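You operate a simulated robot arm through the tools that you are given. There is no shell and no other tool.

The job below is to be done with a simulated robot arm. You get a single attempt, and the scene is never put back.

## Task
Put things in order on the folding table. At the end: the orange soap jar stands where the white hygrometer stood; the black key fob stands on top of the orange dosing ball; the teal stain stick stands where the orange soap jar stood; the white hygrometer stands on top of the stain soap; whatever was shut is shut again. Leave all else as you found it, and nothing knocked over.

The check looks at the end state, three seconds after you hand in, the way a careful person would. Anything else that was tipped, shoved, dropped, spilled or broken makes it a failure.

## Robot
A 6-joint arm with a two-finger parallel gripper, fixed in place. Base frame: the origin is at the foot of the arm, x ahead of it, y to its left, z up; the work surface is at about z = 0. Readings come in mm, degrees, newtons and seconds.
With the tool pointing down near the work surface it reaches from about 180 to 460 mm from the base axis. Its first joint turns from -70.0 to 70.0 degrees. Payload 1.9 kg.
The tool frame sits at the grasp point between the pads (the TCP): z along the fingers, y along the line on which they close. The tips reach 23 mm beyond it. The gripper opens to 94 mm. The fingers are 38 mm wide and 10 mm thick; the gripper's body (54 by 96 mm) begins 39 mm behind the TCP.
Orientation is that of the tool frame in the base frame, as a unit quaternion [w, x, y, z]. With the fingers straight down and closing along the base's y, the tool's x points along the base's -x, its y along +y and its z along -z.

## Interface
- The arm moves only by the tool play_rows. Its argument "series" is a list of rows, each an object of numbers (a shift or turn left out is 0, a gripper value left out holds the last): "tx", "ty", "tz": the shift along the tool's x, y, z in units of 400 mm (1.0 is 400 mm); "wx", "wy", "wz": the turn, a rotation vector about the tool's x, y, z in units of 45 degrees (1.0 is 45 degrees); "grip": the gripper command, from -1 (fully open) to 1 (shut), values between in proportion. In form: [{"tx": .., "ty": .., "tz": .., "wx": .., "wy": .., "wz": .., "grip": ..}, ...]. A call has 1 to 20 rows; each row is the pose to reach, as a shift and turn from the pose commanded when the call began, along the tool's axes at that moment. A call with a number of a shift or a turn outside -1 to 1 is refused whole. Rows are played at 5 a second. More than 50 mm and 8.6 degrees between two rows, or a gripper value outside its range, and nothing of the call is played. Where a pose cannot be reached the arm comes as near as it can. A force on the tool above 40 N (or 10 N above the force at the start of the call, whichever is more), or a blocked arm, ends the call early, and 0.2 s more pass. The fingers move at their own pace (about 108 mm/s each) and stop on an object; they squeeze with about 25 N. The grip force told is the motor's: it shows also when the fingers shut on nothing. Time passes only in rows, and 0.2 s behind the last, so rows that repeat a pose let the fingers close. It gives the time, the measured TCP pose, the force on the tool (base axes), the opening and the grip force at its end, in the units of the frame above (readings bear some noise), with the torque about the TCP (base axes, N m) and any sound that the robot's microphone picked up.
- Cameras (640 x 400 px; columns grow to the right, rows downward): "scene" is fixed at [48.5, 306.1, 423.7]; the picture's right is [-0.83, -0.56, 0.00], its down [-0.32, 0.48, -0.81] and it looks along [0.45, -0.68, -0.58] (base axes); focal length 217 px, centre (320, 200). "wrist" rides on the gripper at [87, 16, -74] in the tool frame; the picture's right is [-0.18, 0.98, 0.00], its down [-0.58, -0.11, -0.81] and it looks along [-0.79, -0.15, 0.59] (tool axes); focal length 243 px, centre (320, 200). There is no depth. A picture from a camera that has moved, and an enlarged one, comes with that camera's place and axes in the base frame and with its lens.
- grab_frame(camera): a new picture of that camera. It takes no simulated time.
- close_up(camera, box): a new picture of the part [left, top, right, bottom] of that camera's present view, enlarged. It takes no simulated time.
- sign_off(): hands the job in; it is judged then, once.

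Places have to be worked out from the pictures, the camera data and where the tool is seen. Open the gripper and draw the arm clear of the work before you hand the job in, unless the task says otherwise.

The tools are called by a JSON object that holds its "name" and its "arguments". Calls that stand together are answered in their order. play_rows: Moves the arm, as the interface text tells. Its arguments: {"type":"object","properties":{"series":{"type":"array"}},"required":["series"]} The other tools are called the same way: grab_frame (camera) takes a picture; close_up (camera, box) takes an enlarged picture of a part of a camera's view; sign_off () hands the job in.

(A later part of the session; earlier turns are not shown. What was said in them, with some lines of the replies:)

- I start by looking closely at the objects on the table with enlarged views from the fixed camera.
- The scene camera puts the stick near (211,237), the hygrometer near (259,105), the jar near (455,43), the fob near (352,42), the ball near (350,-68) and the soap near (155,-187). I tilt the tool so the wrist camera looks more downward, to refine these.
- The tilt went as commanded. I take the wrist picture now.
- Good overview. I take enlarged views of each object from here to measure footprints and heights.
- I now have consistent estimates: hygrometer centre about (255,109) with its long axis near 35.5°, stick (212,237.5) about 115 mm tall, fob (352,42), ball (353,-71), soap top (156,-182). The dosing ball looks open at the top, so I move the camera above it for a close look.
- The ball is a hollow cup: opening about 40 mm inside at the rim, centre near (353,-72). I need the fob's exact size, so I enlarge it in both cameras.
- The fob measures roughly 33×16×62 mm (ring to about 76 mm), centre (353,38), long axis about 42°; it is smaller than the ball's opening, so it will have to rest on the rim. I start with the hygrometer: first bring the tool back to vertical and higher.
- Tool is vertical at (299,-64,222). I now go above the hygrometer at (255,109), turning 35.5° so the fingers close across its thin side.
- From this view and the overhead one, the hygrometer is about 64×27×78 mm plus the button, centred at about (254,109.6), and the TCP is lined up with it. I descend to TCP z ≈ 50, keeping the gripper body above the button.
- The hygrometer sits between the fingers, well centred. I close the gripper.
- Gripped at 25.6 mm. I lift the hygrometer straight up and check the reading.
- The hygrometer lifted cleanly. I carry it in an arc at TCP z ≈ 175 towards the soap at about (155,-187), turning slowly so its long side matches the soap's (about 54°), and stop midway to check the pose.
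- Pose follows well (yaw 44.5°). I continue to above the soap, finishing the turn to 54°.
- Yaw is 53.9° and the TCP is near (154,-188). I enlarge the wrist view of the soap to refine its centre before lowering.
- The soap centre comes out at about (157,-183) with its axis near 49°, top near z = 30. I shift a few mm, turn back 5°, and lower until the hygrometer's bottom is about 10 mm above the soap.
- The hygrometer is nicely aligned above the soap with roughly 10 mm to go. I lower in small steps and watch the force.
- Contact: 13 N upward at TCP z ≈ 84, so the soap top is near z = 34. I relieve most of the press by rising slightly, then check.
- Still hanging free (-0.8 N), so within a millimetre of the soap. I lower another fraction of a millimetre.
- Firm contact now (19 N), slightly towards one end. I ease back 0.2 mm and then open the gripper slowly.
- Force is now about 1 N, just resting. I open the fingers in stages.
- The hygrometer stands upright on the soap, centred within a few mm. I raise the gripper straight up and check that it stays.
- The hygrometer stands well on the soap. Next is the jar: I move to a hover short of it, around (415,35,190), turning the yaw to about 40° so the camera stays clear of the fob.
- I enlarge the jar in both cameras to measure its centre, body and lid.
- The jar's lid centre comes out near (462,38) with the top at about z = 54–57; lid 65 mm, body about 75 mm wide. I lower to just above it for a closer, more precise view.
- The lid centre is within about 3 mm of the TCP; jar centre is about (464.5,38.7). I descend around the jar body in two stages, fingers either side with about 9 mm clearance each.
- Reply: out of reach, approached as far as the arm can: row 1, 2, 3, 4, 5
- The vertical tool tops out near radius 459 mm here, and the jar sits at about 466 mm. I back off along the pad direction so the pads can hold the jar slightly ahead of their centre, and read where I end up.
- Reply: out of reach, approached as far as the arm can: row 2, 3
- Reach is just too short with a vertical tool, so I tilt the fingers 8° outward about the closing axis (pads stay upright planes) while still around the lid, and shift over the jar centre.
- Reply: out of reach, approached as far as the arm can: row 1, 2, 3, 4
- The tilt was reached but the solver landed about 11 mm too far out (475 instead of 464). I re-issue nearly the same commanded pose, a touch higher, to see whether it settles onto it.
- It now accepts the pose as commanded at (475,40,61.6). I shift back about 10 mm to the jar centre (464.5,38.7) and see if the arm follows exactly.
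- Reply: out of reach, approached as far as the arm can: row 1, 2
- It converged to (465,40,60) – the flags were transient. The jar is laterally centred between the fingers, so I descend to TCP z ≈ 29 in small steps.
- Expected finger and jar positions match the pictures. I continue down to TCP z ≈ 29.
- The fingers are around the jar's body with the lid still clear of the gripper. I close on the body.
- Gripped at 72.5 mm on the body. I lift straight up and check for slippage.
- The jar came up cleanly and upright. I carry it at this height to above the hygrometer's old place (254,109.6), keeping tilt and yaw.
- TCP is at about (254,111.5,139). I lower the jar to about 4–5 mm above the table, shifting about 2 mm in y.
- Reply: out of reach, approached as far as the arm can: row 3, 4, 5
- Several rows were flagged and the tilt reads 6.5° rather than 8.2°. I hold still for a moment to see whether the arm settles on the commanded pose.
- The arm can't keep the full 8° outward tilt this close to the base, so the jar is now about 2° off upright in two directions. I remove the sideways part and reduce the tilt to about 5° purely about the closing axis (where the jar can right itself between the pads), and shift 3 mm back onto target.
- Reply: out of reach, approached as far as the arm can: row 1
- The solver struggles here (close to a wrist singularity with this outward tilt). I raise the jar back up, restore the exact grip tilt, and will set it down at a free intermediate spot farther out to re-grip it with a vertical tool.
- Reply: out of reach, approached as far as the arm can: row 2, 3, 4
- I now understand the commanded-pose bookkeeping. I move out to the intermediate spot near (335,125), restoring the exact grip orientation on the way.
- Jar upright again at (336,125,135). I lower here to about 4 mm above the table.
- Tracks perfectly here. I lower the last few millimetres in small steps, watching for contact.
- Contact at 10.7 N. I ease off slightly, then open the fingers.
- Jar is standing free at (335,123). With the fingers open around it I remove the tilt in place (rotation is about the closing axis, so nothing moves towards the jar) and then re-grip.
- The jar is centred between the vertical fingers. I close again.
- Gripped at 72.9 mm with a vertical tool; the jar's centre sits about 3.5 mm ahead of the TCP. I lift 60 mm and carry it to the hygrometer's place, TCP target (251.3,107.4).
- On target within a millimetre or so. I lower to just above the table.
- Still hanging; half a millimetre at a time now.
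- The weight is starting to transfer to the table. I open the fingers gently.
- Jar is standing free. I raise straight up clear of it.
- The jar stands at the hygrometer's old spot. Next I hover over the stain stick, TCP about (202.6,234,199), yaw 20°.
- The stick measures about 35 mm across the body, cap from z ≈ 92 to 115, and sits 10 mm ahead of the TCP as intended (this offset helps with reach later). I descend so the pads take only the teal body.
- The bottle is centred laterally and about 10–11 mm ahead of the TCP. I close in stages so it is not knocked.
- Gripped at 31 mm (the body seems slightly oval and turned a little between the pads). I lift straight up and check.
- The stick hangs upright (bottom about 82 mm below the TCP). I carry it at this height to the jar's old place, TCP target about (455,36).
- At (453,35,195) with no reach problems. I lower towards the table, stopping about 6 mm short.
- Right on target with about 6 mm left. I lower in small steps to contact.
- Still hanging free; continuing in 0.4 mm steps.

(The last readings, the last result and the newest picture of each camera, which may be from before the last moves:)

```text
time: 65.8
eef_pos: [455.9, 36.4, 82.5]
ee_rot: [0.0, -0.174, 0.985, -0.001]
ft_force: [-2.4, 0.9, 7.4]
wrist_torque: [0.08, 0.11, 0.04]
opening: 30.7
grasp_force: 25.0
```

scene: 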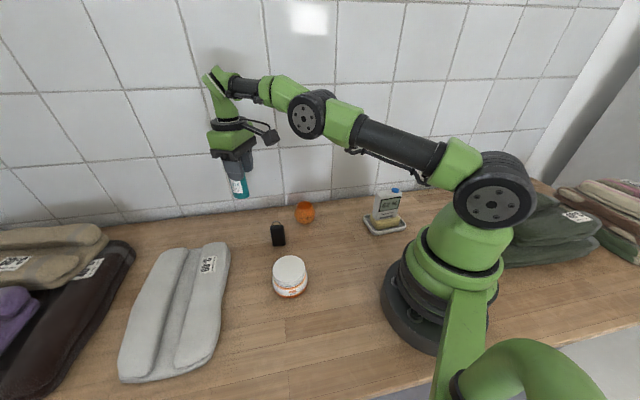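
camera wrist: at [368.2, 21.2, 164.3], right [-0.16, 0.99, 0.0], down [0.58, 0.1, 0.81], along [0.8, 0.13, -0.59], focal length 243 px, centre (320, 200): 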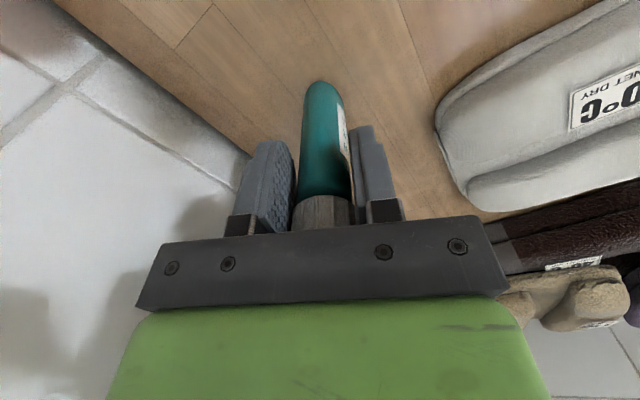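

Contact at 7 N. I ease off a hair and open in stages.

{"name": "play_rows", "arguments": {"series": [{"tz": -0.0004, "grip": 1}, {"tz": -0.0004, "grip": 0.3}, {"tz": -0.0004, "grip": 0.25}, {"tz": -0.0004, "grip": 0.1}, {"tz": -0.0004, "grip": -0.3}, {"tz": -0.0004, "grip": -0.6}, {"tz": -0.0004, "grip": -0.6}]}}

{"name": "grab_frame", "arguments": {"camera": "wrist"}}

{"name": "close_up", "arguments": {"camera": "scene", "box": [190, 130, 330, 260]}}

```text
time: 67.4
eef_pos: [455.2, 35.4, 82.6]
ee_rot: [-0.001, -0.173, 0.985, -0.001]
ft_force: [0.2, -0.9, -0.3]
wrist_torque: [-0.01, -0.03, 0.04]
opening: 75.1
grasp_force: 0.0
```

```text
taken
camera wrist: at [368.1, 20.9, 157.1], right [-0.16, 0.99, 0.0], down [0.58, 0.1, 0.81], along [0.8, 0.13, -0.59], focal length 243 px, centre (320, 200)
```

wrist: 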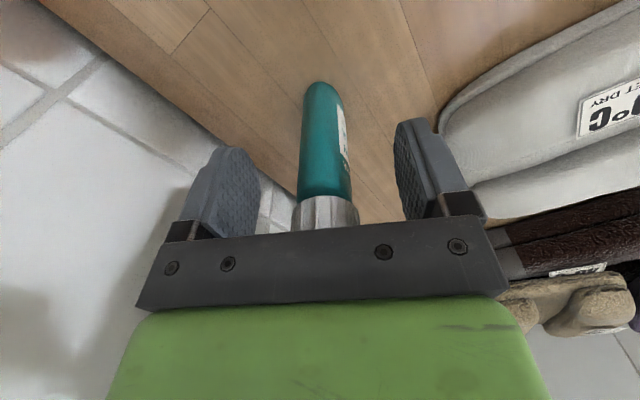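

```text
3.08 times, centred on (260, 195) of scene
camera zoom: at [48.5, 306.1, 423.7], right [-0.83, -0.56, 0.0], down [-0.32, 0.48, -0.81], along [0.45, -0.68, -0.58], focal length 667 px, centre (505, 215)
```

zoom: 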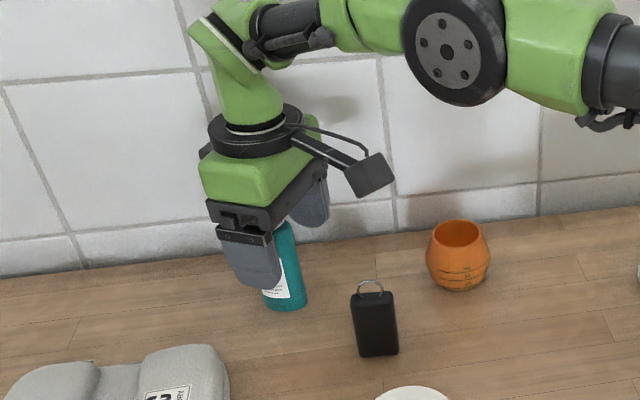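

The stick stands upright on its own. I raise straight up clear of it.

{"name": "play_rows", "arguments": {"series": [{"tz": -0.03, "grip": -0.6}, {"tz": -0.09}, {"tz": -0.16}, {"tz": -0.23}, {"tz": -0.29}, {"tz": -0.29}]}}

{"name": "grab_frame", "arguments": {"camera": "scene"}}

{"name": "grab_frame", "arguments": {"camera": "wrist"}}

```text
time: 68.8
eef_pos: [452.5, 37.2, 196.8]
ee_rot: [-0.001, -0.175, 0.985, -0.001]
ft_force: [0.2, -0.2, 0.0]
wrist_torque: [0.05, 0.01, -0.02]
opening: 75.2
grasp_force: 0.0
out of reach, approached as far as the arm can: row 5, 6
```

```text
taken
```

scene: 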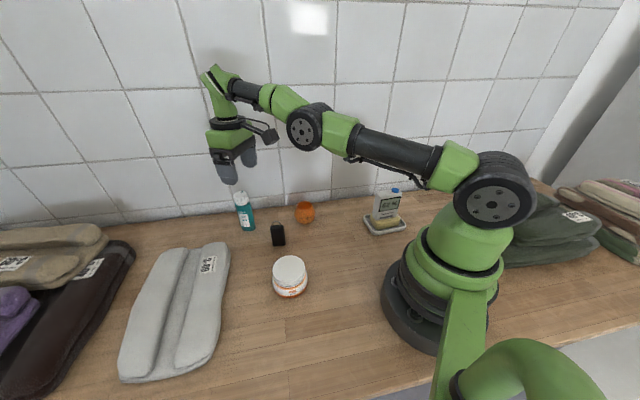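

```text
taken
camera wrist: at [364.3, 21.8, 271.9], right [-0.16, 0.99, 0.0], down [0.58, 0.1, 0.81], along [0.8, 0.13, -0.59], focal length 243 px, centre (320, 200)
```

wrist: 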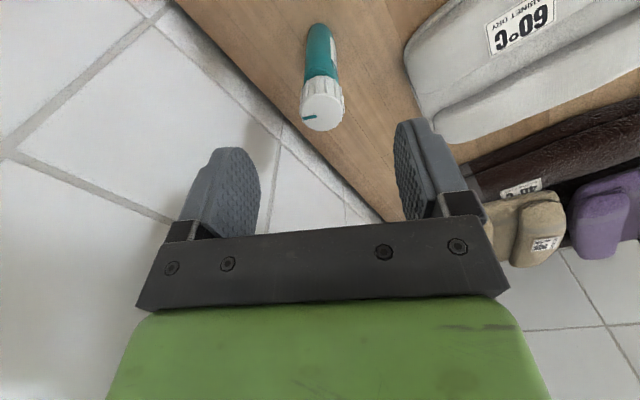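

The stick stands in the jar's old place. Now the fob: I hover above it at (353,38,150) with yaw 42° so the fingers will close across its thin side.

{"name": "play_rows", "arguments": {"series": [{"tx": 0.058, "ty": 0.022, "tz": 0.015, "wz": -0.122, "grip": -0.6}, {"tx": 0.116, "ty": 0.0441, "tz": 0.05, "wz": -0.244}, {"tx": 0.174, "ty": 0.0662, "tz": 0.085, "wz": -0.367}, {"tx": 0.2318, "ty": 0.0883, "tz": 0.1175, "wz": -0.489}, {"tx": 0.2318, "ty": 0.0883, "tz": 0.1175, "wz": -0.489}]}}

{"name": "grab_frame", "arguments": {"camera": "wrist"}}

{"name": "close_up", "arguments": {"camera": "wrist", "box": [220, 40, 420, 190]}}

```text
time: 70.0
eef_pos: [402.4, 43.9, 315.8]
ee_rot: [-0.026, -0.358, 0.933, 0.005]
ft_force: [0.4, 0.4, -0.2]
wrist_torque: [0.0, 0.0, 0.01]
opening: 75.1
grasp_force: 0.0
out of reach, approached as far as the arm can: row 1, 2, 3, 4, 5
```

```text
taken
camera wrist: at [329.5, -1.8, 393.6], right [-0.52, 0.85, 0.02], down [0.55, 0.31, 0.78], along [0.66, 0.42, -0.63], focal length 243 px, centre (320, 200)
```

wrist: 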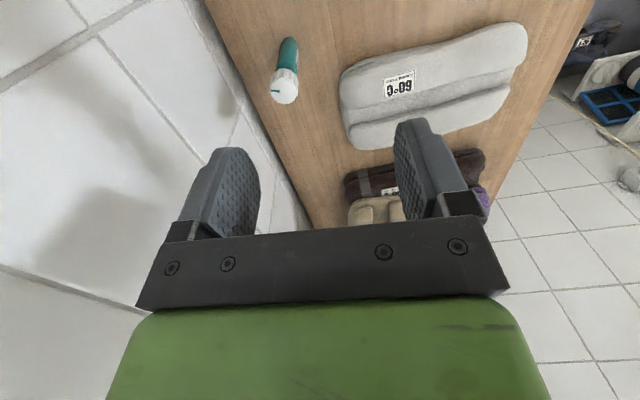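

```text
2.67 times, centred on (320, 115) of wrist
camera zoom: at [329.5, -1.8, 393.6], right [-0.52, 0.85, 0.02], down [0.55, 0.31, 0.78], along [0.66, 0.42, -0.63], focal length 647 px, centre (320, 427)
```

zoom: 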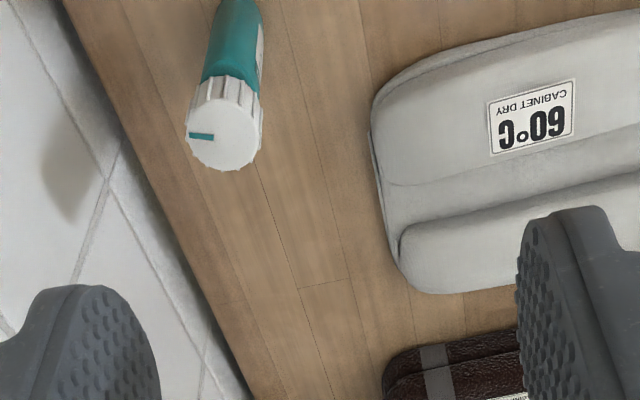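

The solver, starting near full stretch, wandered upward instead (safely, to (402,44,316)). From here I straighten the tool and move to (353,38,220), well inside the workspace.

{"name": "play_rows", "arguments": {"series": [{"tx": 0.0225, "ty": 0.0161, "tz": 0.0614, "wx": 0.0119, "wy": -0.0191, "grip": -0.6}, {"tx": 0.045, "ty": 0.0321, "tz": 0.1229, "wx": 0.0239, "wy": -0.0381}, {"tx": 0.0675, "ty": 0.0482, "tz": 0.1844, "wx": 0.0358, "wy": -0.0572}, {"tx": 0.09, "ty": 0.0643, "tz": 0.2458, "wx": 0.0358, "wy": -0.0572}, {"tx": 0.09, "ty": 0.0643, "tz": 0.2458, "wx": 0.0358, "wy": -0.0572}]}}

{"name": "grab_frame", "arguments": {"camera": "wrist"}}

{"name": "grab_frame", "arguments": {"camera": "scene"}}

```text
time: 71.2
eef_pos: [399.1, 43.5, 334.0]
ee_rot: [-0.002, -0.359, 0.933, 0.001]
ft_force: [0.1, -0.2, 0.6]
wrist_torque: [-0.05, 0.0, 0.02]
opening: 75.3
grasp_force: 0.1
out of reach, approached as far as the arm can: row 1, 2, 3, 4, 5
```

```text
taken
camera wrist: at [323.8, -2.7, 408.6], right [-0.52, 0.85, 0.0], down [0.51, 0.31, 0.8], along [0.69, 0.42, -0.59], focal length 243 px, centre (320, 200)
```

wrist: 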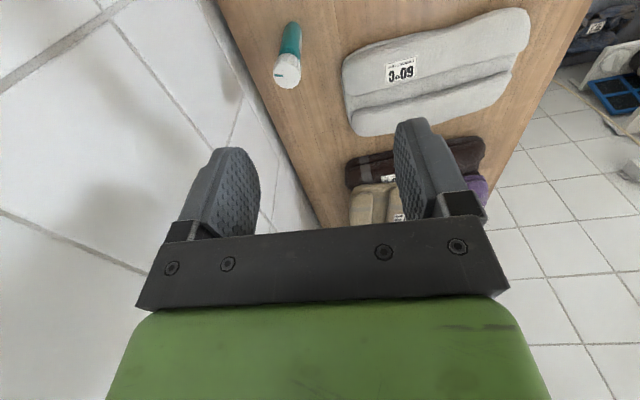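

```text
taken
```

scene: 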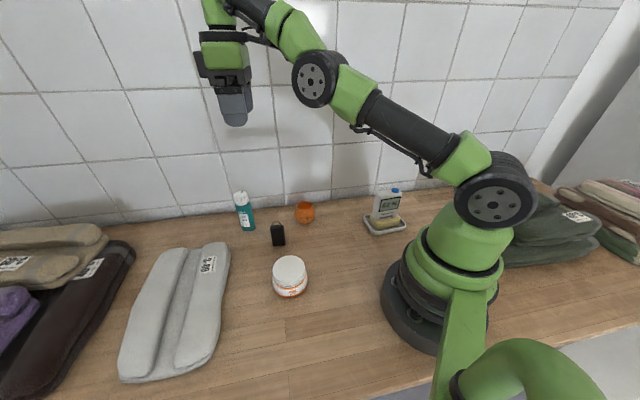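

The elbow has flipped to the wrong side of straight, which is why targets nearer in are refused. I reach outward a little to bring the elbow through the straight position before coming back in.

{"name": "play_rows", "arguments": {"series": [{"tx": -0.028, "ty": -0.025, "grip": -0.6}, {"tx": -0.056, "ty": -0.05}, {"tx": -0.084, "ty": -0.075}, {"tx": -0.1115, "ty": -0.1003}, {"tx": -0.1115, "ty": -0.1003}]}}

{"name": "grab_frame", "arguments": {"camera": "scene"}}

```text
time: 72.4
eef_pos: [408.9, 53.8, 318.9]
ee_rot: [0.003, -0.358, 0.934, 0.002]
ft_force: [0.0, 0.6, -0.6]
wrist_torque: [0.0, 0.0, 0.02]
opening: 75.2
grasp_force: 0.0
out of reach, approached as far as the arm can: row 1, 2, 3, 4, 5
```

```text
taken
```

scene: 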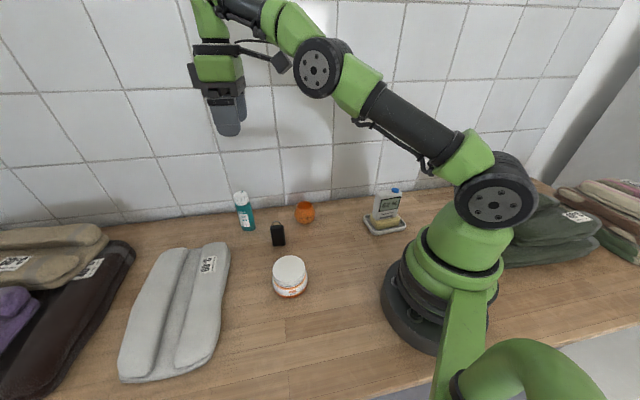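

The arm is at full stretch. Moving straight down should bend the elbow the right way, so I lower to about z = 200 here (still well above everything).

{"name": "play_rows", "arguments": {"series": [{"tz": 0.03, "grip": -0.6}, {"tz": 0.06}, {"tz": 0.09}, {"tz": 0.12}, {"tz": 0.15}, {"tz": 0.18}, {"tz": 0.21}, {"tz": 0.24}, {"tz": 0.27}, {"tz": 0.29}, {"tz": 0.29}]}}

{"name": "grab_frame", "arguments": {"camera": "scene"}}

```text
time: 74.8
eef_pos: [409.8, 56.0, 203.1]
ee_rot: [0.0, -0.358, 0.934, 0.0]
ft_force: [-0.2, -0.6, 0.1]
wrist_torque: [0.02, 0.02, -0.01]
opening: 75.5
grasp_force: 0.0
```

```text
taken
```

scene: 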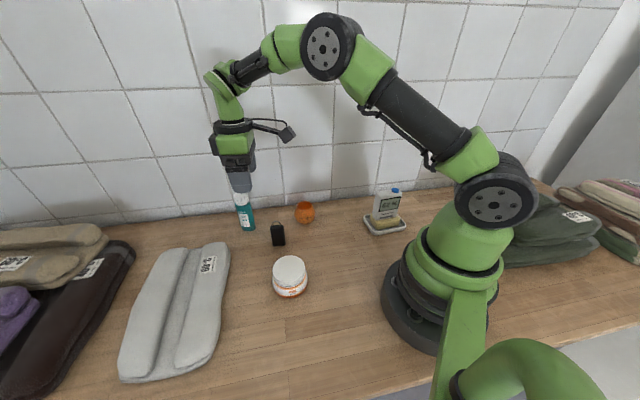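

The elbow is back in its normal configuration at (410,56,203). I move to above the fob and down to z ≈ 150.

{"name": "play_rows", "arguments": {"series": [{"tx": 0.0448, "ty": 0.0203, "tz": 0.02, "grip": -0.6}, {"tx": 0.0895, "ty": 0.0407, "tz": 0.05}, {"tx": 0.1343, "ty": 0.061, "tz": 0.09}, {"tx": 0.1343, "ty": 0.061, "tz": 0.1325}, {"tx": 0.1343, "ty": 0.061, "tz": 0.1325}]}}

{"name": "grab_frame", "arguments": {"camera": "wrist"}}

{"name": "close_up", "arguments": {"camera": "wrist", "box": [240, 40, 400, 160]}}

```text
time: 76.0
eef_pos: [353.6, 36.8, 149.8]
ee_rot: [0.0, -0.359, 0.934, 0.0]
ft_force: [-0.3, 0.5, -0.1]
wrist_torque: [0.0, 0.02, 0.0]
opening: 75.0
grasp_force: 0.1
```

```text
taken
camera wrist: at [277.8, -8.8, 222.9], right [-0.52, 0.85, 0.0], down [0.51, 0.31, 0.81], along [0.69, 0.42, -0.59], focal length 243 px, centre (320, 200)
```

wrist: 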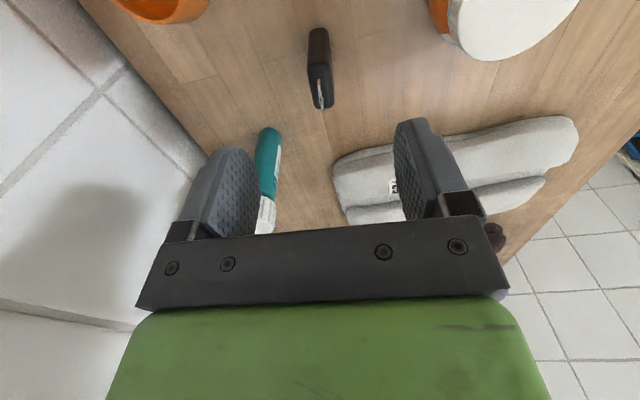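

```text
3.33 times, centred on (320, 100) of wrist
camera zoom: at [277.8, -8.8, 222.9], right [-0.52, 0.85, 0.0], down [0.51, 0.31, 0.81], along [0.69, 0.42, -0.59], focal length 809 px, centre (320, 533)
```

zoom: 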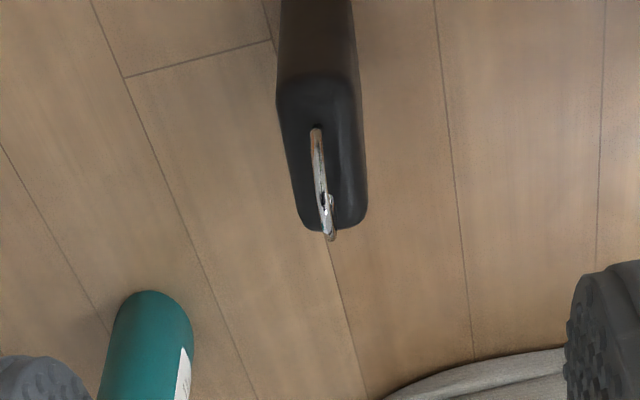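

The fob is within 1.5 mm of the TCP and turned about 2.5° from the tool. I correct that and descend to TCP z ≈ 48 (gripper body stays above the key ring).

{"name": "play_rows", "arguments": {"series": [{"ty": 0.0025, "tz": 0.06, "wz": 0.028, "grip": -0.6}, {"ty": 0.0025, "tz": 0.12, "wz": 0.0556}, {"ty": 0.0025, "tz": 0.18, "wz": 0.0556}, {"ty": 0.0025, "tz": 0.225, "wz": 0.0556}, {"ty": 0.0025, "tz": 0.253, "wz": 0.0556}, {"ty": 0.0025, "tz": 0.253, "wz": 0.0556}]}}

{"name": "grab_frame", "arguments": {"camera": "wrist"}}

{"name": "close_up", "arguments": {"camera": "scene", "box": [220, 170, 340, 270]}}

```text
time: 77.4
eef_pos: [353.8, 39.1, 46.0]
ee_rot: [-0.001, -0.338, 0.941, 0.001]
ft_force: [0.2, -1.2, 0.2]
wrist_torque: [0.03, -0.03, 0.04]
opening: 75.2
grasp_force: 0.1
```

```text
taken
camera wrist: at [275.5, -4.7, 120.9], right [-0.48, 0.88, 0.0], down [0.52, 0.28, 0.81], along [0.71, 0.39, -0.59], focal length 243 px, centre (320, 200)
```

wrist: 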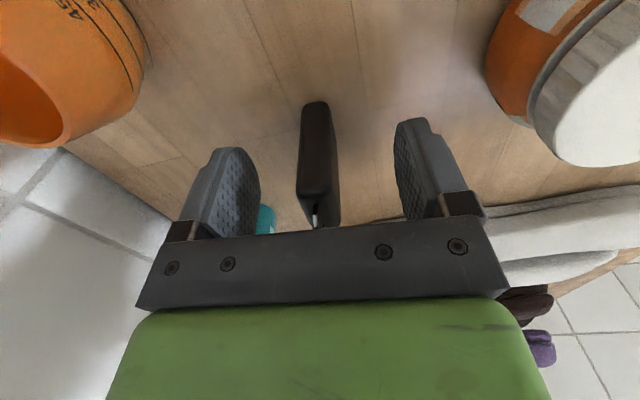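

```text
4.00 times, centred on (280, 220) of scene
camera zoom: at [48.5, 306.1, 423.7], right [-0.83, -0.56, 0.0], down [-0.32, 0.48, -0.81], along [0.45, -0.68, -0.58], focal length 867 px, centre (480, 120)
```

zoom: 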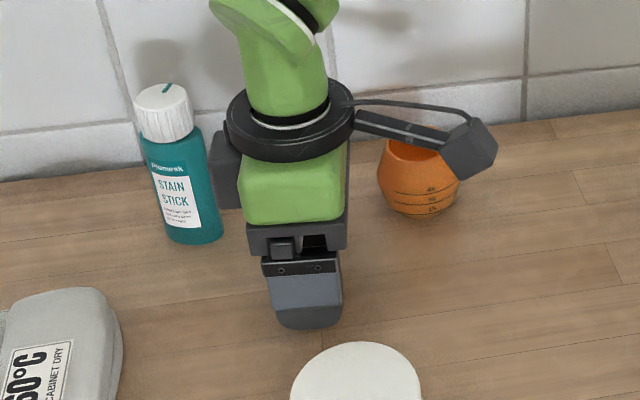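

The fob is centred between the fingers. I close in stages.

{"name": "play_rows", "arguments": {"series": [{"grip": 0.0}, {"grip": 0.45}, {"grip": 0.55}, {"grip": 0.6}, {"grip": 0.65}, {"grip": 0.7}, {"grip": 1}, {"grip": 1}]}}

{"name": "grab_frame", "arguments": {"camera": "wrist"}}

```text
time: 79.2
eef_pos: [354.1, 39.5, 45.7]
ee_rot: [0.0, -0.337, 0.941, 0.001]
ft_force: [0.0, 0.3, 1.7]
wrist_torque: [0.0, 0.0, -0.01]
opening: 15.2
grasp_force: 25.1
```

```text
taken
camera wrist: at [275.5, -4.7, 121.2], right [-0.48, 0.88, 0.0], down [0.52, 0.29, 0.81], along [0.71, 0.39, -0.59], focal length 243 px, centre (320, 200)
```

wrist: 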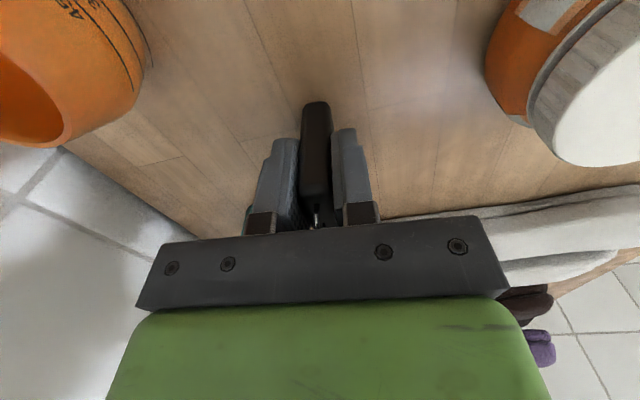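

Gripped at 15.2 mm. I lift the fob straight up and read its weight.

{"name": "play_rows", "arguments": {"series": [{"tz": -0.015, "grip": 1}, {"tz": -0.06}, {"tz": -0.13}, {"tz": -0.21}, {"tz": -0.29}, {"tz": -0.35}, {"tz": -0.35}]}}

{"name": "close_up", "arguments": {"camera": "scene", "box": [285, 190, 325, 230]}}

{"name": "grab_frame", "arguments": {"camera": "wrist"}}

```text
time: 80.8
eef_pos: [354.1, 37.5, 186.6]
ee_rot: [0.0, -0.338, 0.941, 0.001]
ft_force: [-0.2, 1.1, 0.1]
wrist_torque: [-0.01, 0.0, -0.01]
opening: 15.3
grasp_force: 24.8
```

```text
10.00 times, centred on (305, 210) of scene
camera zoom: at [48.5, 306.1, 423.7], right [-0.83, -0.56, 0.0], down [-0.32, 0.48, -0.81], along [0.45, -0.68, -0.58], focal length 2168 px, centre (470, 100)
```

zoom: 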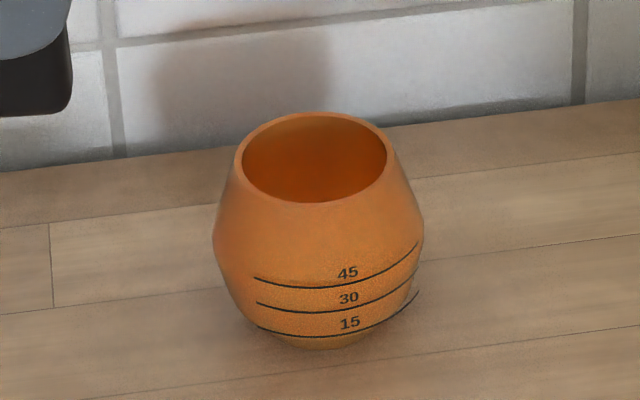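

```text
taken
camera wrist: at [275.6, -5.6, 261.5], right [-0.48, 0.88, 0.0], down [0.52, 0.29, 0.81], along [0.71, 0.39, -0.59], focal length 243 px, centre (320, 200)
```

wrist: 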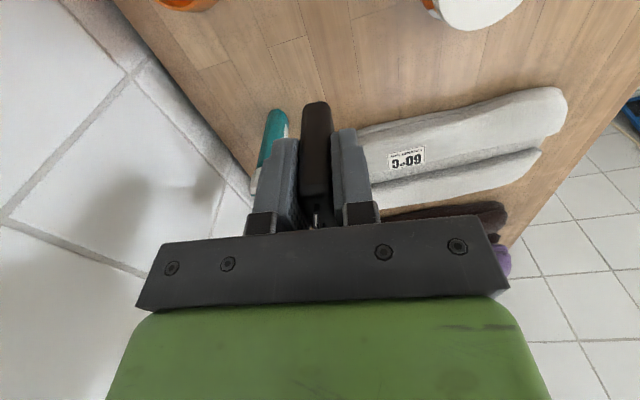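

The fob is light and came up cleanly. The ball's base is only about 31 mm wide and its rim 44/40 mm, so contact must be very gentle. I move over the ball's centre at this height first.

{"name": "play_rows", "arguments": {"series": [{"tx": 0.0586, "ty": -0.0706, "grip": 1}, {"tx": 0.1172, "ty": -0.1412}, {"tx": 0.1758, "ty": -0.2118}, {"tx": 0.1758, "ty": -0.2118}, {"tx": 0.1758, "ty": -0.2118}]}}

{"name": "grab_frame", "arguments": {"camera": "wrist"}}

{"name": "close_up", "arguments": {"camera": "wrist", "box": [240, 60, 400, 180]}}

{"name": "close_up", "arguments": {"camera": "scene", "box": [270, 130, 350, 230]}}

```text
time: 82.0
eef_pos: [354.2, -70.8, 187.5]
ee_rot: [-0.001, -0.339, 0.941, 0.001]
ft_force: [0.6, -0.2, -0.7]
wrist_torque: [-0.01, 0.02, -0.05]
opening: 15.4
grasp_force: 24.8
```

```text
taken
camera wrist: at [275.4, -113.9, 261.0], right [-0.48, 0.88, 0.0], down [0.52, 0.29, 0.81], along [0.71, 0.39, -0.59], focal length 243 px, centre (320, 200)
```

wrist: 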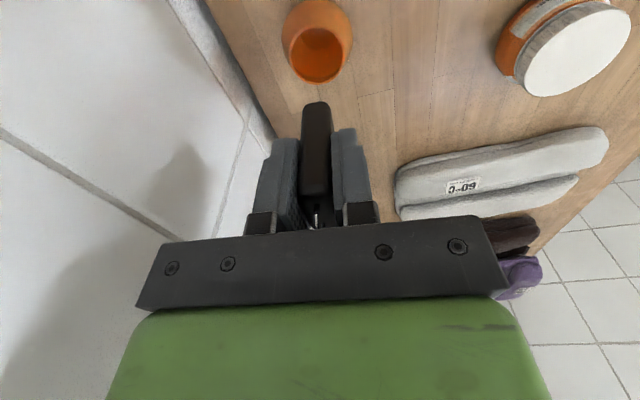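

```text
3.33 times, centred on (320, 120) of wrist
camera zoom: at [275.4, -113.9, 261.0], right [-0.48, 0.88, 0.0], down [0.52, 0.29, 0.81], along [0.71, 0.39, -0.59], focal length 809 px, centre (320, 467)
```

zoom: 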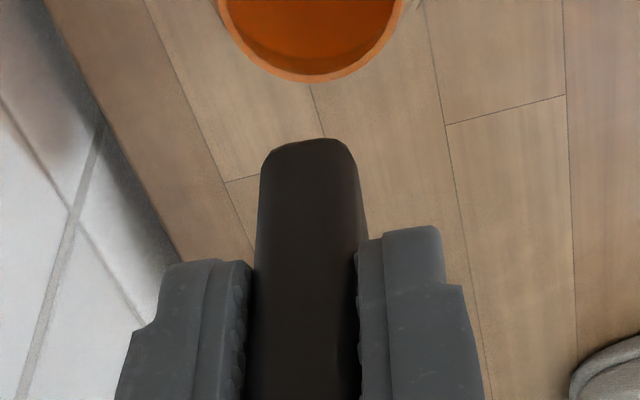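

```text
4.00 times, centred on (310, 180) of scene
camera zoom: at [48.5, 306.1, 423.7], right [-0.83, -0.56, 0.0], down [-0.32, 0.48, -0.81], along [0.45, -0.68, -0.58], focal length 867 px, centre (360, 280)
```

zoom: 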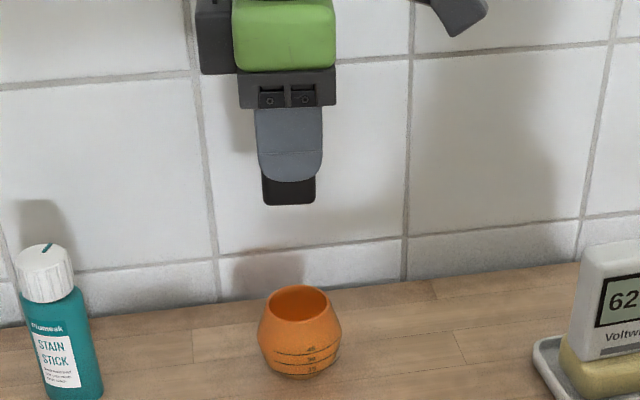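

I enlarge the ball in the wrist view to locate its rim relative to the tool.

{"name": "close_up", "arguments": {"camera": "wrist", "box": [260, 0, 380, 100]}}

```text
4.00 times, centred on (320, 50) of wrist
camera zoom: at [275.4, -113.9, 261.0], right [-0.48, 0.88, 0.0], down [0.52, 0.29, 0.81], along [0.71, 0.39, -0.59], focal length 970 px, centre (320, 800)
```

zoom: 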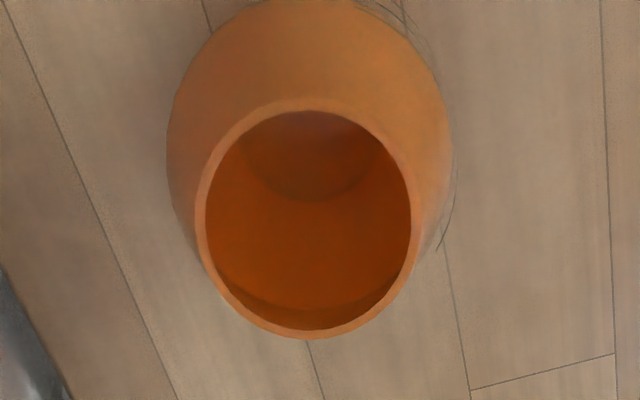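

The ball's rim centre is about 3.8 mm behind and 1.6 mm right of the fob. I correct and lower until the fob's bottom is about 8 mm above the rim, for a same-depth comparison.

{"name": "play_rows", "arguments": {"series": [{"tx": 0.0095, "ty": -0.004, "tz": 0.05, "grip": 1}, {"tx": 0.0095, "ty": -0.004, "tz": 0.1}, {"tx": 0.0095, "ty": -0.004, "tz": 0.14}, {"tx": 0.0095, "ty": -0.004, "tz": 0.1825}, {"tx": 0.0095, "ty": -0.004, "tz": 0.1825}]}}

{"name": "close_up", "arguments": {"camera": "wrist", "box": [240, 40, 400, 160]}}

{"name": "close_up", "arguments": {"camera": "scene", "box": [280, 160, 330, 230]}}

```text
time: 83.2
eef_pos: [351.7, -76.1, 114.9]
ee_rot: [0.0, -0.338, 0.941, 0.001]
ft_force: [0.1, 0.2, -0.8]
wrist_torque: [0.01, 0.0, 0.02]
opening: 15.5
grasp_force: 25.2
```

```text
3.33 times, centred on (320, 100) of wrist
camera zoom: at [272.5, -119.0, 188.4], right [-0.48, 0.88, 0.0], down [0.52, 0.28, 0.81], along [0.71, 0.39, -0.59], focal length 809 px, centre (320, 533)
```

zoom: 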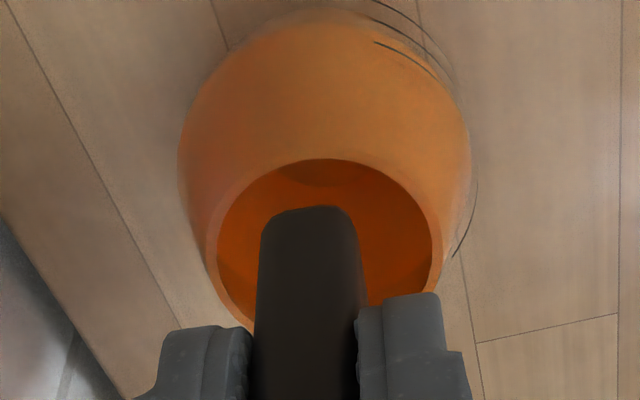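

```text
5.71 times, centred on (305, 195) of scene
camera zoom: at [48.5, 306.1, 423.7], right [-0.83, -0.56, 0.0], down [-0.32, 0.48, -0.81], along [0.45, -0.68, -0.58], focal length 1239 px, centre (406, 229)
```

zoom: 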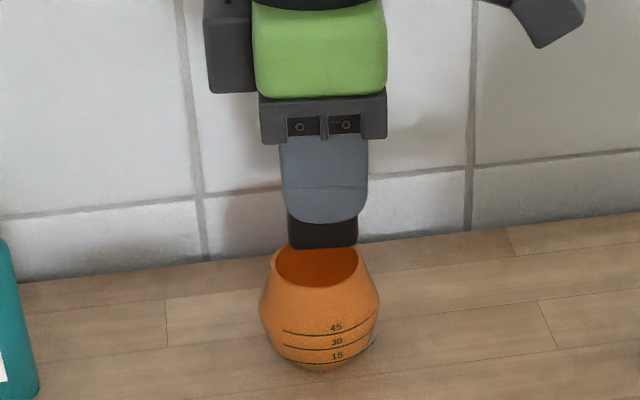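

Relative to the fob, the rim centre is about 1.6 mm ahead and 0.8 mm left. I correct and probe gently at the centre to learn whether the opening is really passable, reading the force.

{"name": "play_rows", "arguments": {"series": [{"tx": -0.004, "ty": 0.002, "tz": 0.006, "grip": 1}, {"tx": -0.004, "ty": 0.002, "tz": 0.012}, {"tx": -0.004, "ty": 0.002, "tz": 0.018}, {"tx": -0.004, "ty": 0.002, "tz": 0.018}]}}

{"name": "close_up", "arguments": {"camera": "wrist", "box": [240, 40, 400, 160]}}

{"name": "close_up", "arguments": {"camera": "scene", "box": [285, 180, 325, 230]}}

```text
time: 84.2
eef_pos: [351.3, -74.0, 107.0]
ee_rot: [0.0, -0.338, 0.941, 0.001]
ft_force: [0.7, 0.1, -1.0]
wrist_torque: [-0.02, -0.01, -0.03]
opening: 15.4
grasp_force: 25.0
```

```text
3.33 times, centred on (320, 100) of wrist
camera zoom: at [273.5, -117.3, 181.1], right [-0.48, 0.88, 0.0], down [0.52, 0.28, 0.81], along [0.71, 0.39, -0.59], focal length 809 px, centre (320, 533)
```

zoom: 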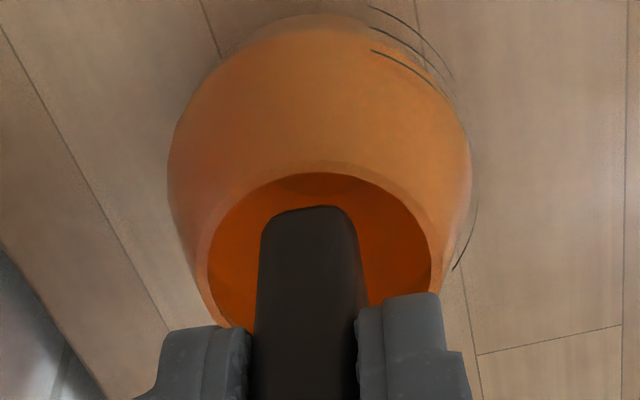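

```text
8.00 times, centred on (305, 205) of scene
camera zoom: at [48.5, 306.1, 423.7], right [-0.83, -0.56, 0.0], down [-0.32, 0.48, -0.81], along [0.45, -0.68, -0.58], focal length 1735 px, centre (440, 160)
```

zoom: 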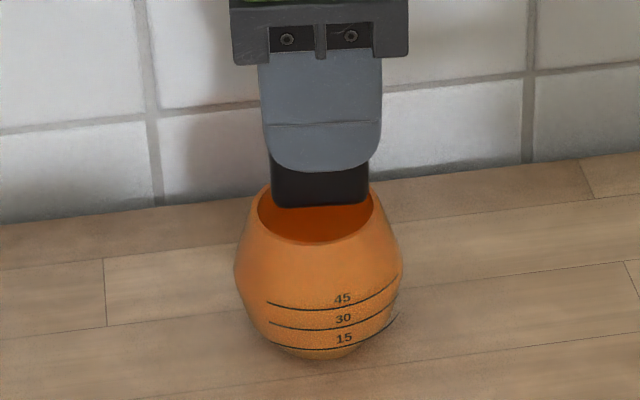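

Fob bottom is now at about rim level and centred. I go 2 mm further, then 2 more, checking force.

{"name": "play_rows", "arguments": {"series": [{"tz": 0.003, "grip": 1}, {"tz": 0.005}, {"tz": 0.005}]}}

```text
time: 85.0
eef_pos: [352.1, -73.3, 104.7]
ee_rot: [0.0, -0.338, 0.941, 0.001]
ft_force: [-0.2, -0.3, -1.3]
wrist_torque: [0.0, 0.0, 0.01]
opening: 15.2
grasp_force: 25.1
```

{"name": "play_rows", "arguments": {"series": [{"tz": 0.003, "grip": 1}, {"tz": 0.006}, {"tz": 0.006}]}}

{"name": "close_up", "arguments": {"camera": "scene", "box": [285, 180, 325, 230]}}

{"name": "close_up", "arguments": {"camera": "wrist", "box": [240, 40, 400, 160]}}

```text
time: 85.8
eef_pos: [353.6, -72.6, 103.0]
ee_rot: [0.0, -0.338, 0.941, 0.001]
ft_force: [-1.2, -0.2, 7.9]
wrist_torque: [-0.02, 0.08, 0.0]
opening: 15.3
grasp_force: 25.0
```

```text
8.00 times, centred on (305, 205) of scene
camera zoom: at [48.5, 306.1, 423.7], right [-0.83, -0.56, 0.0], down [-0.32, 0.48, -0.81], along [0.45, -0.68, -0.58], focal length 1735 px, centre (440, 160)
```

zoom: 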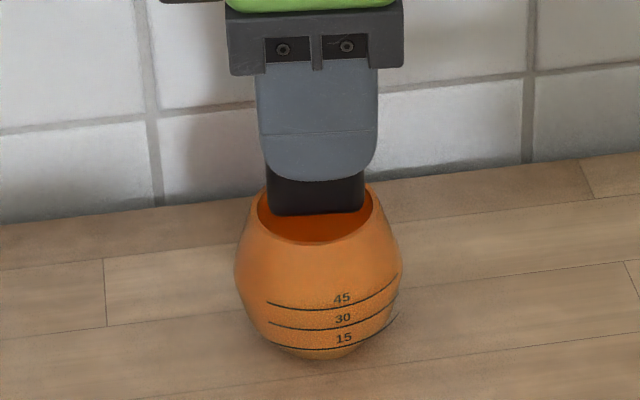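

```text
3.33 times, centred on (320, 100) of wrist
camera zoom: at [275.1, -116.9, 176.9], right [-0.48, 0.88, 0.0], down [0.52, 0.29, 0.81], along [0.71, 0.39, -0.59], focal length 809 px, centre (320, 533)
```

zoom: 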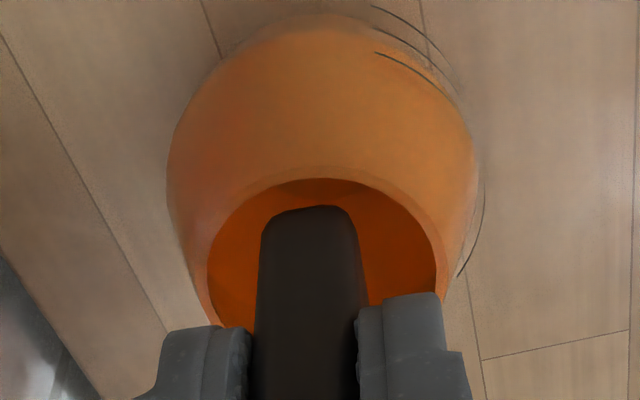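

Contact: about 8 N, nearly central, at rim level – so the ball carries a load across its top even in the middle. A centred placement is therefore possible. I ease off to a light touch.

{"name": "play_rows", "arguments": {"series": [{"tz": -0.0006, "grip": 1}, {"tz": -0.0006}]}}

```text
time: 86.4
eef_pos: [352.5, -73.9, 103.0]
ee_rot: [0.001, -0.338, 0.941, 0.0]
ft_force: [0.2, -0.7, 5.0]
wrist_torque: [-0.02, -0.07, -0.03]
opening: 15.3
grasp_force: 25.5
```

{"name": "play_rows", "arguments": {"series": [{"tz": -0.0006, "grip": 1}, {"tz": -0.0006}]}}

```text
time: 87.0
eef_pos: [353.5, -73.0, 102.0]
ee_rot: [-0.001, -0.339, 0.941, 0.001]
ft_force: [-0.1, -0.9, -0.3]
wrist_torque: [-0.01, 0.03, 0.02]
opening: 15.4
grasp_force: 25.2
```

{"name": "play_rows", "arguments": {"series": [{"tz": 0.0003, "grip": 1}, {"tz": 0.0003}]}}

```text
time: 87.6
eef_pos: [352.9, -75.0, 103.4]
ee_rot: [0.0, -0.337, 0.941, 0.001]
ft_force: [-0.6, 0.2, 0.3]
wrist_torque: [-0.01, -0.04, -0.04]
opening: 15.6
grasp_force: 25.4
```

Light touch now. I open the fingers only slightly (about 1.5 mm each side) to see whether the fob stays upright on its own.

{"name": "play_rows", "arguments": {"series": [{"grip": 0.66}, {"grip": 0.64}, {"grip": 0.61}, {"grip": 0.61}, {"grip": 0.61}]}}

{"name": "close_up", "arguments": {"camera": "wrist", "box": [240, 60, 400, 240]}}

{"name": "close_up", "arguments": {"camera": "scene", "box": [285, 160, 335, 230]}}

```text
time: 88.8
eef_pos: [354.4, -74.1, 103.3]
ee_rot: [-0.001, -0.338, 0.941, 0.001]
ft_force: [0.2, -0.8, 0.6]
wrist_torque: [-0.01, 0.0, 0.01]
opening: 18.3
grasp_force: 0.1
```

```text
2.22 times, centred on (320, 150) of wrist
camera zoom: at [275.1, -116.9, 177.6], right [-0.48, 0.88, 0.0], down [0.52, 0.29, 0.81], along [0.71, 0.39, -0.59], focal length 539 px, centre (320, 311)
```

zoom: 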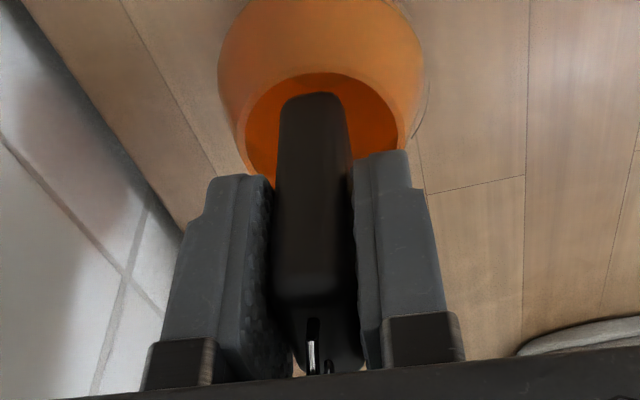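

```text
5.71 times, centred on (310, 195) of scene
camera zoom: at [48.5, 306.1, 423.7], right [-0.83, -0.56, 0.0], down [-0.32, 0.48, -0.81], along [0.45, -0.68, -0.58], focal length 1239 px, centre (377, 229)
```

zoom: 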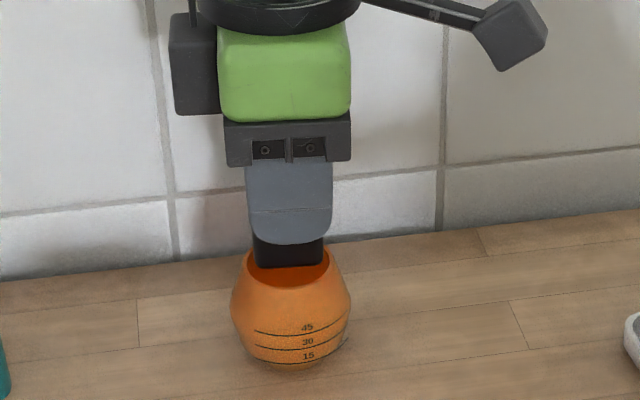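

The fob stays put. I wait a moment, then open a bit more, watching for any lean.

{"name": "play_rows", "arguments": {"series": [{"grip": 0.6}, {"grip": 0.58}, {"grip": 0.56}, {"grip": 0.54}, {"grip": 0.54}, {"grip": 0.54}]}}

{"name": "close_up", "arguments": {"camera": "wrist", "box": [240, 60, 400, 240]}}

```text
time: 90.2
eef_pos: [353.7, -72.6, 103.2]
ee_rot: [0.0, -0.338, 0.941, 0.001]
ft_force: [0.5, 0.2, -0.4]
wrist_torque: [0.01, -0.01, -0.02]
opening: 21.6
grasp_force: 0.0
```

```text
2.22 times, centred on (320, 150) of wrist
camera zoom: at [275.1, -116.9, 177.6], right [-0.48, 0.88, 0.0], down [0.52, 0.29, 0.81], along [0.71, 0.39, -0.59], focal length 539 px, centre (320, 311)
```

zoom: 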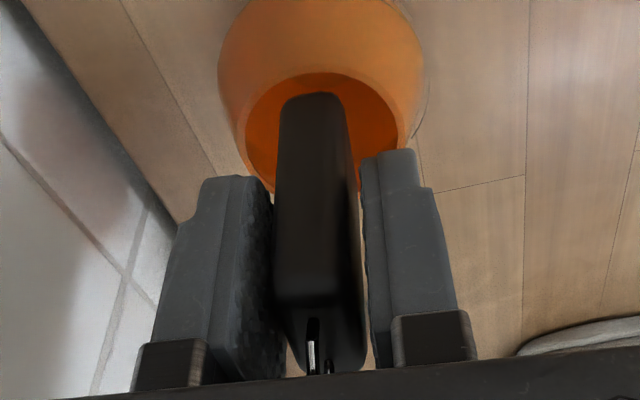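

The fob stands on its own. I open fully wide and then raise slowly straight up.

{"name": "play_rows", "arguments": {"series": [{"grip": 0.45}, {"grip": 0.3}, {"grip": 0.0}, {"grip": -0.3}, {"tz": -0.01, "grip": -0.3}, {"tz": -0.03}, {"tz": -0.06}, {"tz": -0.1}, {"tz": -0.15}, {"tz": -0.22}, {"tz": -0.29}, {"tz": -0.29}]}}

{"name": "grab_frame", "arguments": {"camera": "wrist"}}

{"name": "close_up", "arguments": {"camera": "scene", "box": [225, 140, 345, 240]}}

```text
time: 92.8
eef_pos: [353.1, -73.5, 219.9]
ee_rot: [0.0, -0.34, 0.94, 0.0]
ft_force: [-0.2, 0.5, 0.1]
wrist_torque: [-0.02, -0.03, 0.03]
opening: 60.8
grasp_force: 0.1
```

```text
taken
camera wrist: at [274.2, -116.9, 294.0], right [-0.48, 0.88, 0.0], down [0.52, 0.29, 0.81], along [0.71, 0.39, -0.59], focal length 243 px, centre (320, 200)
```

wrist: 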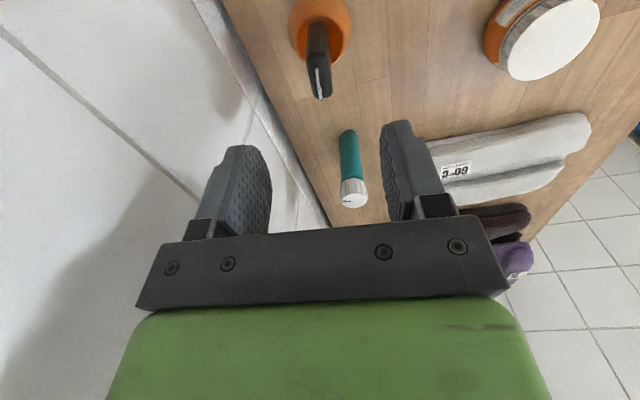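

```text
4.00 times, centred on (285, 190) of scene
camera zoom: at [48.5, 306.1, 423.7], right [-0.83, -0.56, 0.0], down [-0.32, 0.48, -0.81], along [0.45, -0.68, -0.58], focal length 867 px, centre (460, 240)
```

zoom: 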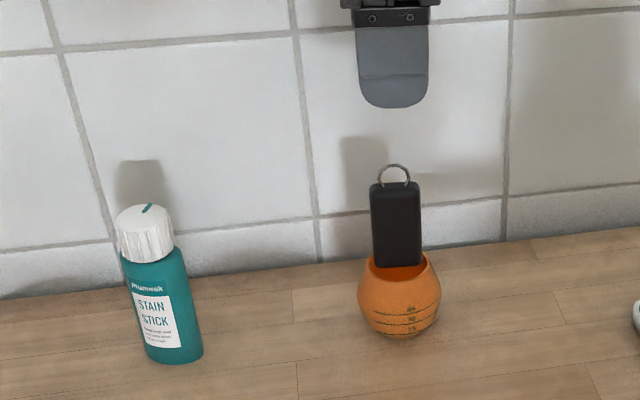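

The fob stands upright on the dosing ball. I withdraw the arm upward and away towards its starting area.

{"name": "play_rows", "arguments": {"series": [{"tz": -0.06, "grip": -0.6}, {"tz": -0.12}, {"tx": -0.008, "ty": 0.054, "tz": -0.16}, {"tx": -0.016, "ty": 0.109, "tz": -0.19}, {"tx": -0.024, "ty": 0.163, "tz": -0.21}, {"tx": -0.032, "ty": 0.217, "tz": -0.22}, {"tx": -0.04, "ty": 0.2715, "tz": -0.225}, {"tx": -0.04, "ty": 0.2715, "tz": -0.225, "grip": -1}]}}

{"name": "grab_frame", "arguments": {"camera": "scene"}}

{"name": "close_up", "arguments": {"camera": "scene", "box": [220, 170, 420, 310]}}

{"name": "grab_frame", "arguments": {"camera": "wrist"}}

```text
time: 94.6
eef_pos: [295.3, 21.2, 308.9]
ee_rot: [0.0, -0.338, 0.941, 0.001]
ft_force: [0.1, -0.2, 0.4]
wrist_torque: [0.02, 0.01, -0.03]
opening: 93.9
grasp_force: 0.1
```

```text
taken
```

scene: 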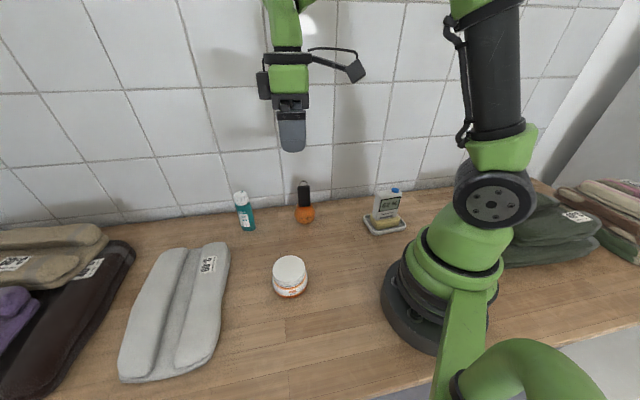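

```text
2.86 times, centred on (320, 240) of scene
camera zoom: at [48.5, 306.1, 423.7], right [-0.83, -0.56, 0.0], down [-0.32, 0.48, -0.81], along [0.45, -0.68, -0.58], focal length 620 px, centre (320, 86)
```

zoom: 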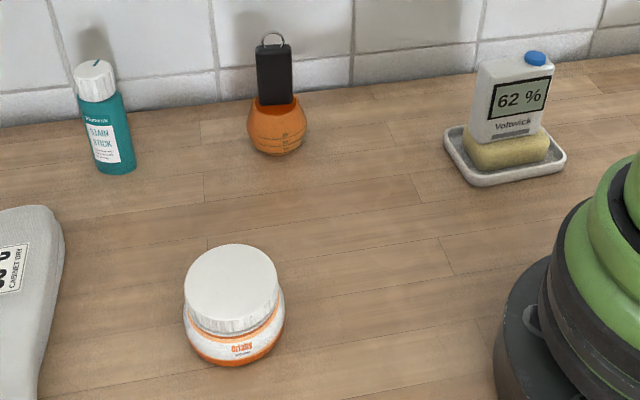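

```text
taken
camera wrist: at [217.7, -22.7, 383.1], right [-0.48, 0.88, 0.0], down [0.52, 0.28, 0.81], along [0.71, 0.39, -0.59], focal length 243 px, centre (320, 200)
```

wrist: 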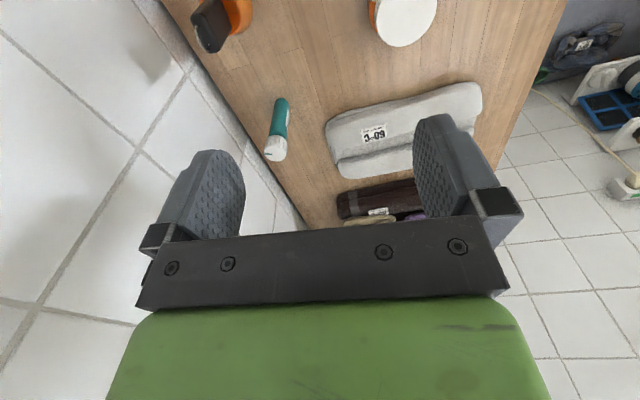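

Everything looks in place. I check the stick's position against the jar's old spot, and the other items, with enlarged views before handing in.

{"name": "close_up", "arguments": {"camera": "scene", "box": [220, 180, 270, 240]}}

{"name": "close_up", "arguments": {"camera": "scene", "box": [285, 175, 325, 230]}}

{"name": "close_up", "arguments": {"camera": "scene", "box": [355, 175, 415, 245]}}

{"name": "close_up", "arguments": {"camera": "scene", "box": [260, 245, 320, 305]}}

```text
6.67 times, centred on (245, 210) of scene
camera zoom: at [48.5, 306.1, 423.7], right [-0.83, -0.56, 0.0], down [-0.32, 0.48, -0.81], along [0.45, -0.68, -0.58], focal length 1446 px, centre (820, 133)
```

zoom: 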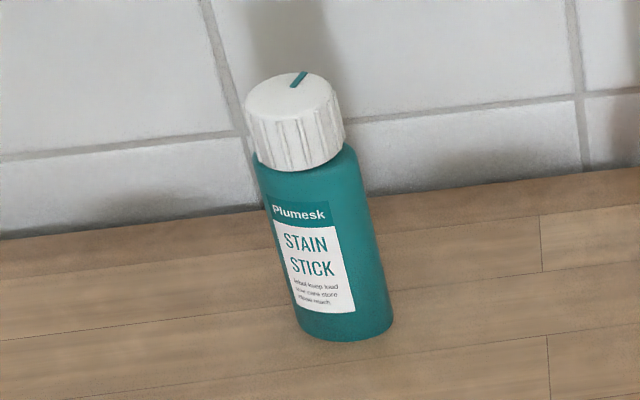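

```text
7.27 times, centred on (305, 202) of scene
camera zoom: at [48.5, 306.1, 423.7], right [-0.83, -0.56, 0.0], down [-0.32, 0.48, -0.81], along [0.45, -0.68, -0.58], focal length 1577 px, centre (429, 182)
```

zoom: 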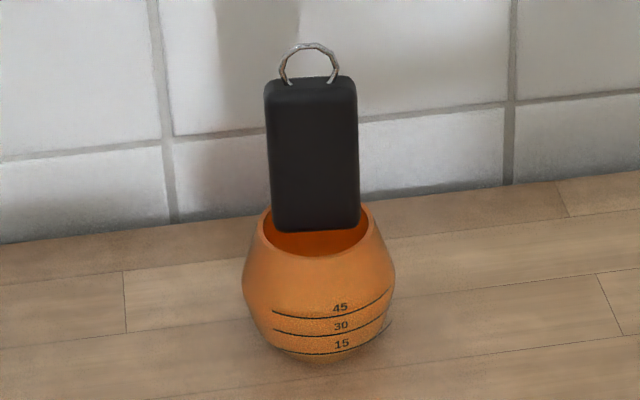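

```text
5.71 times, centred on (385, 210) of scene
camera zoom: at [48.5, 306.1, 423.7], right [-0.83, -0.56, 0.0], down [-0.32, 0.48, -0.81], along [0.45, -0.68, -0.58], focal length 1239 px, centre (-51, 143)
```

zoom: 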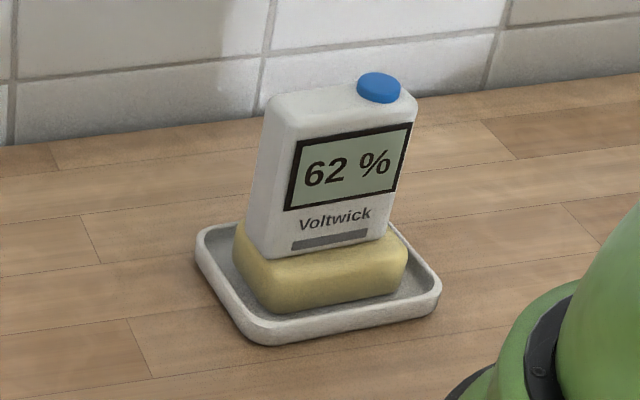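

```text
6.67 times, centred on (290, 275) of scene
camera zoom: at [48.5, 306.1, 423.7], right [-0.83, -0.56, 0.0], down [-0.32, 0.48, -0.81], along [0.45, -0.68, -0.58], focal length 1446 px, centre (520, -300)
```

zoom: 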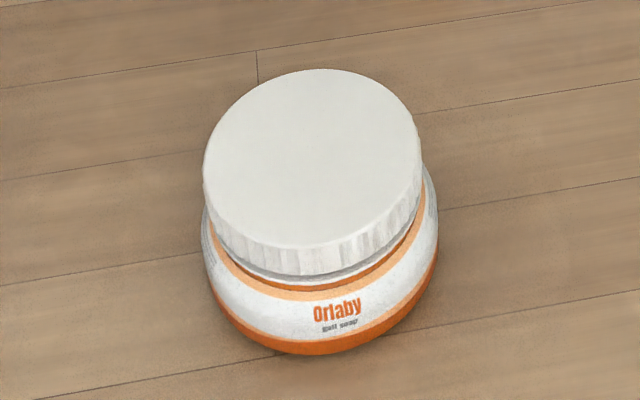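

All checks agree: the jar is on the hygrometer's old spot, and the stick is within a few mm of the jar's. The fob stands upright on the ball and the hygrometer on the soap. The lid and cap are still on, the gripper is open and the arm is clear. I hand the job in.

{"name": "sign_off", "arguments": {}}

```text
The job is handed in.
```

I handed the job in with all four items where you asked. The final pictures showed nothing tipped or knocked over, and the arm was clear with the gripper open.

- **White hygrometer:** it stands upright on the stain soap, centred within a few millimetres.
- **Orange soap jar:** it stands where the hygrometer stood, within a few millimetres, with its lid still on. I set it down once on a free patch of table on the way, to get a better grip on it.
- **Teal stain stick:** it stands where the jar stood, about 4 mm off by the camera, with its cap on. It turned a little about its own axis while gripped, so the label faces a slightly different way.
- **Black key fob:** it stands upright on the dosing ball. The ball looks like a hollow cup with an opening wider than the fob, but I felt a solid surface at rim height when I lowered it. The fob stayed put after I let go.

I did not touch the dosing ball or soap dish except where things now rest on them, and I did not touch the towels. While I was repositioning near full stretch, the arm once swung upward instead of following the commanded move. It touched nothing.
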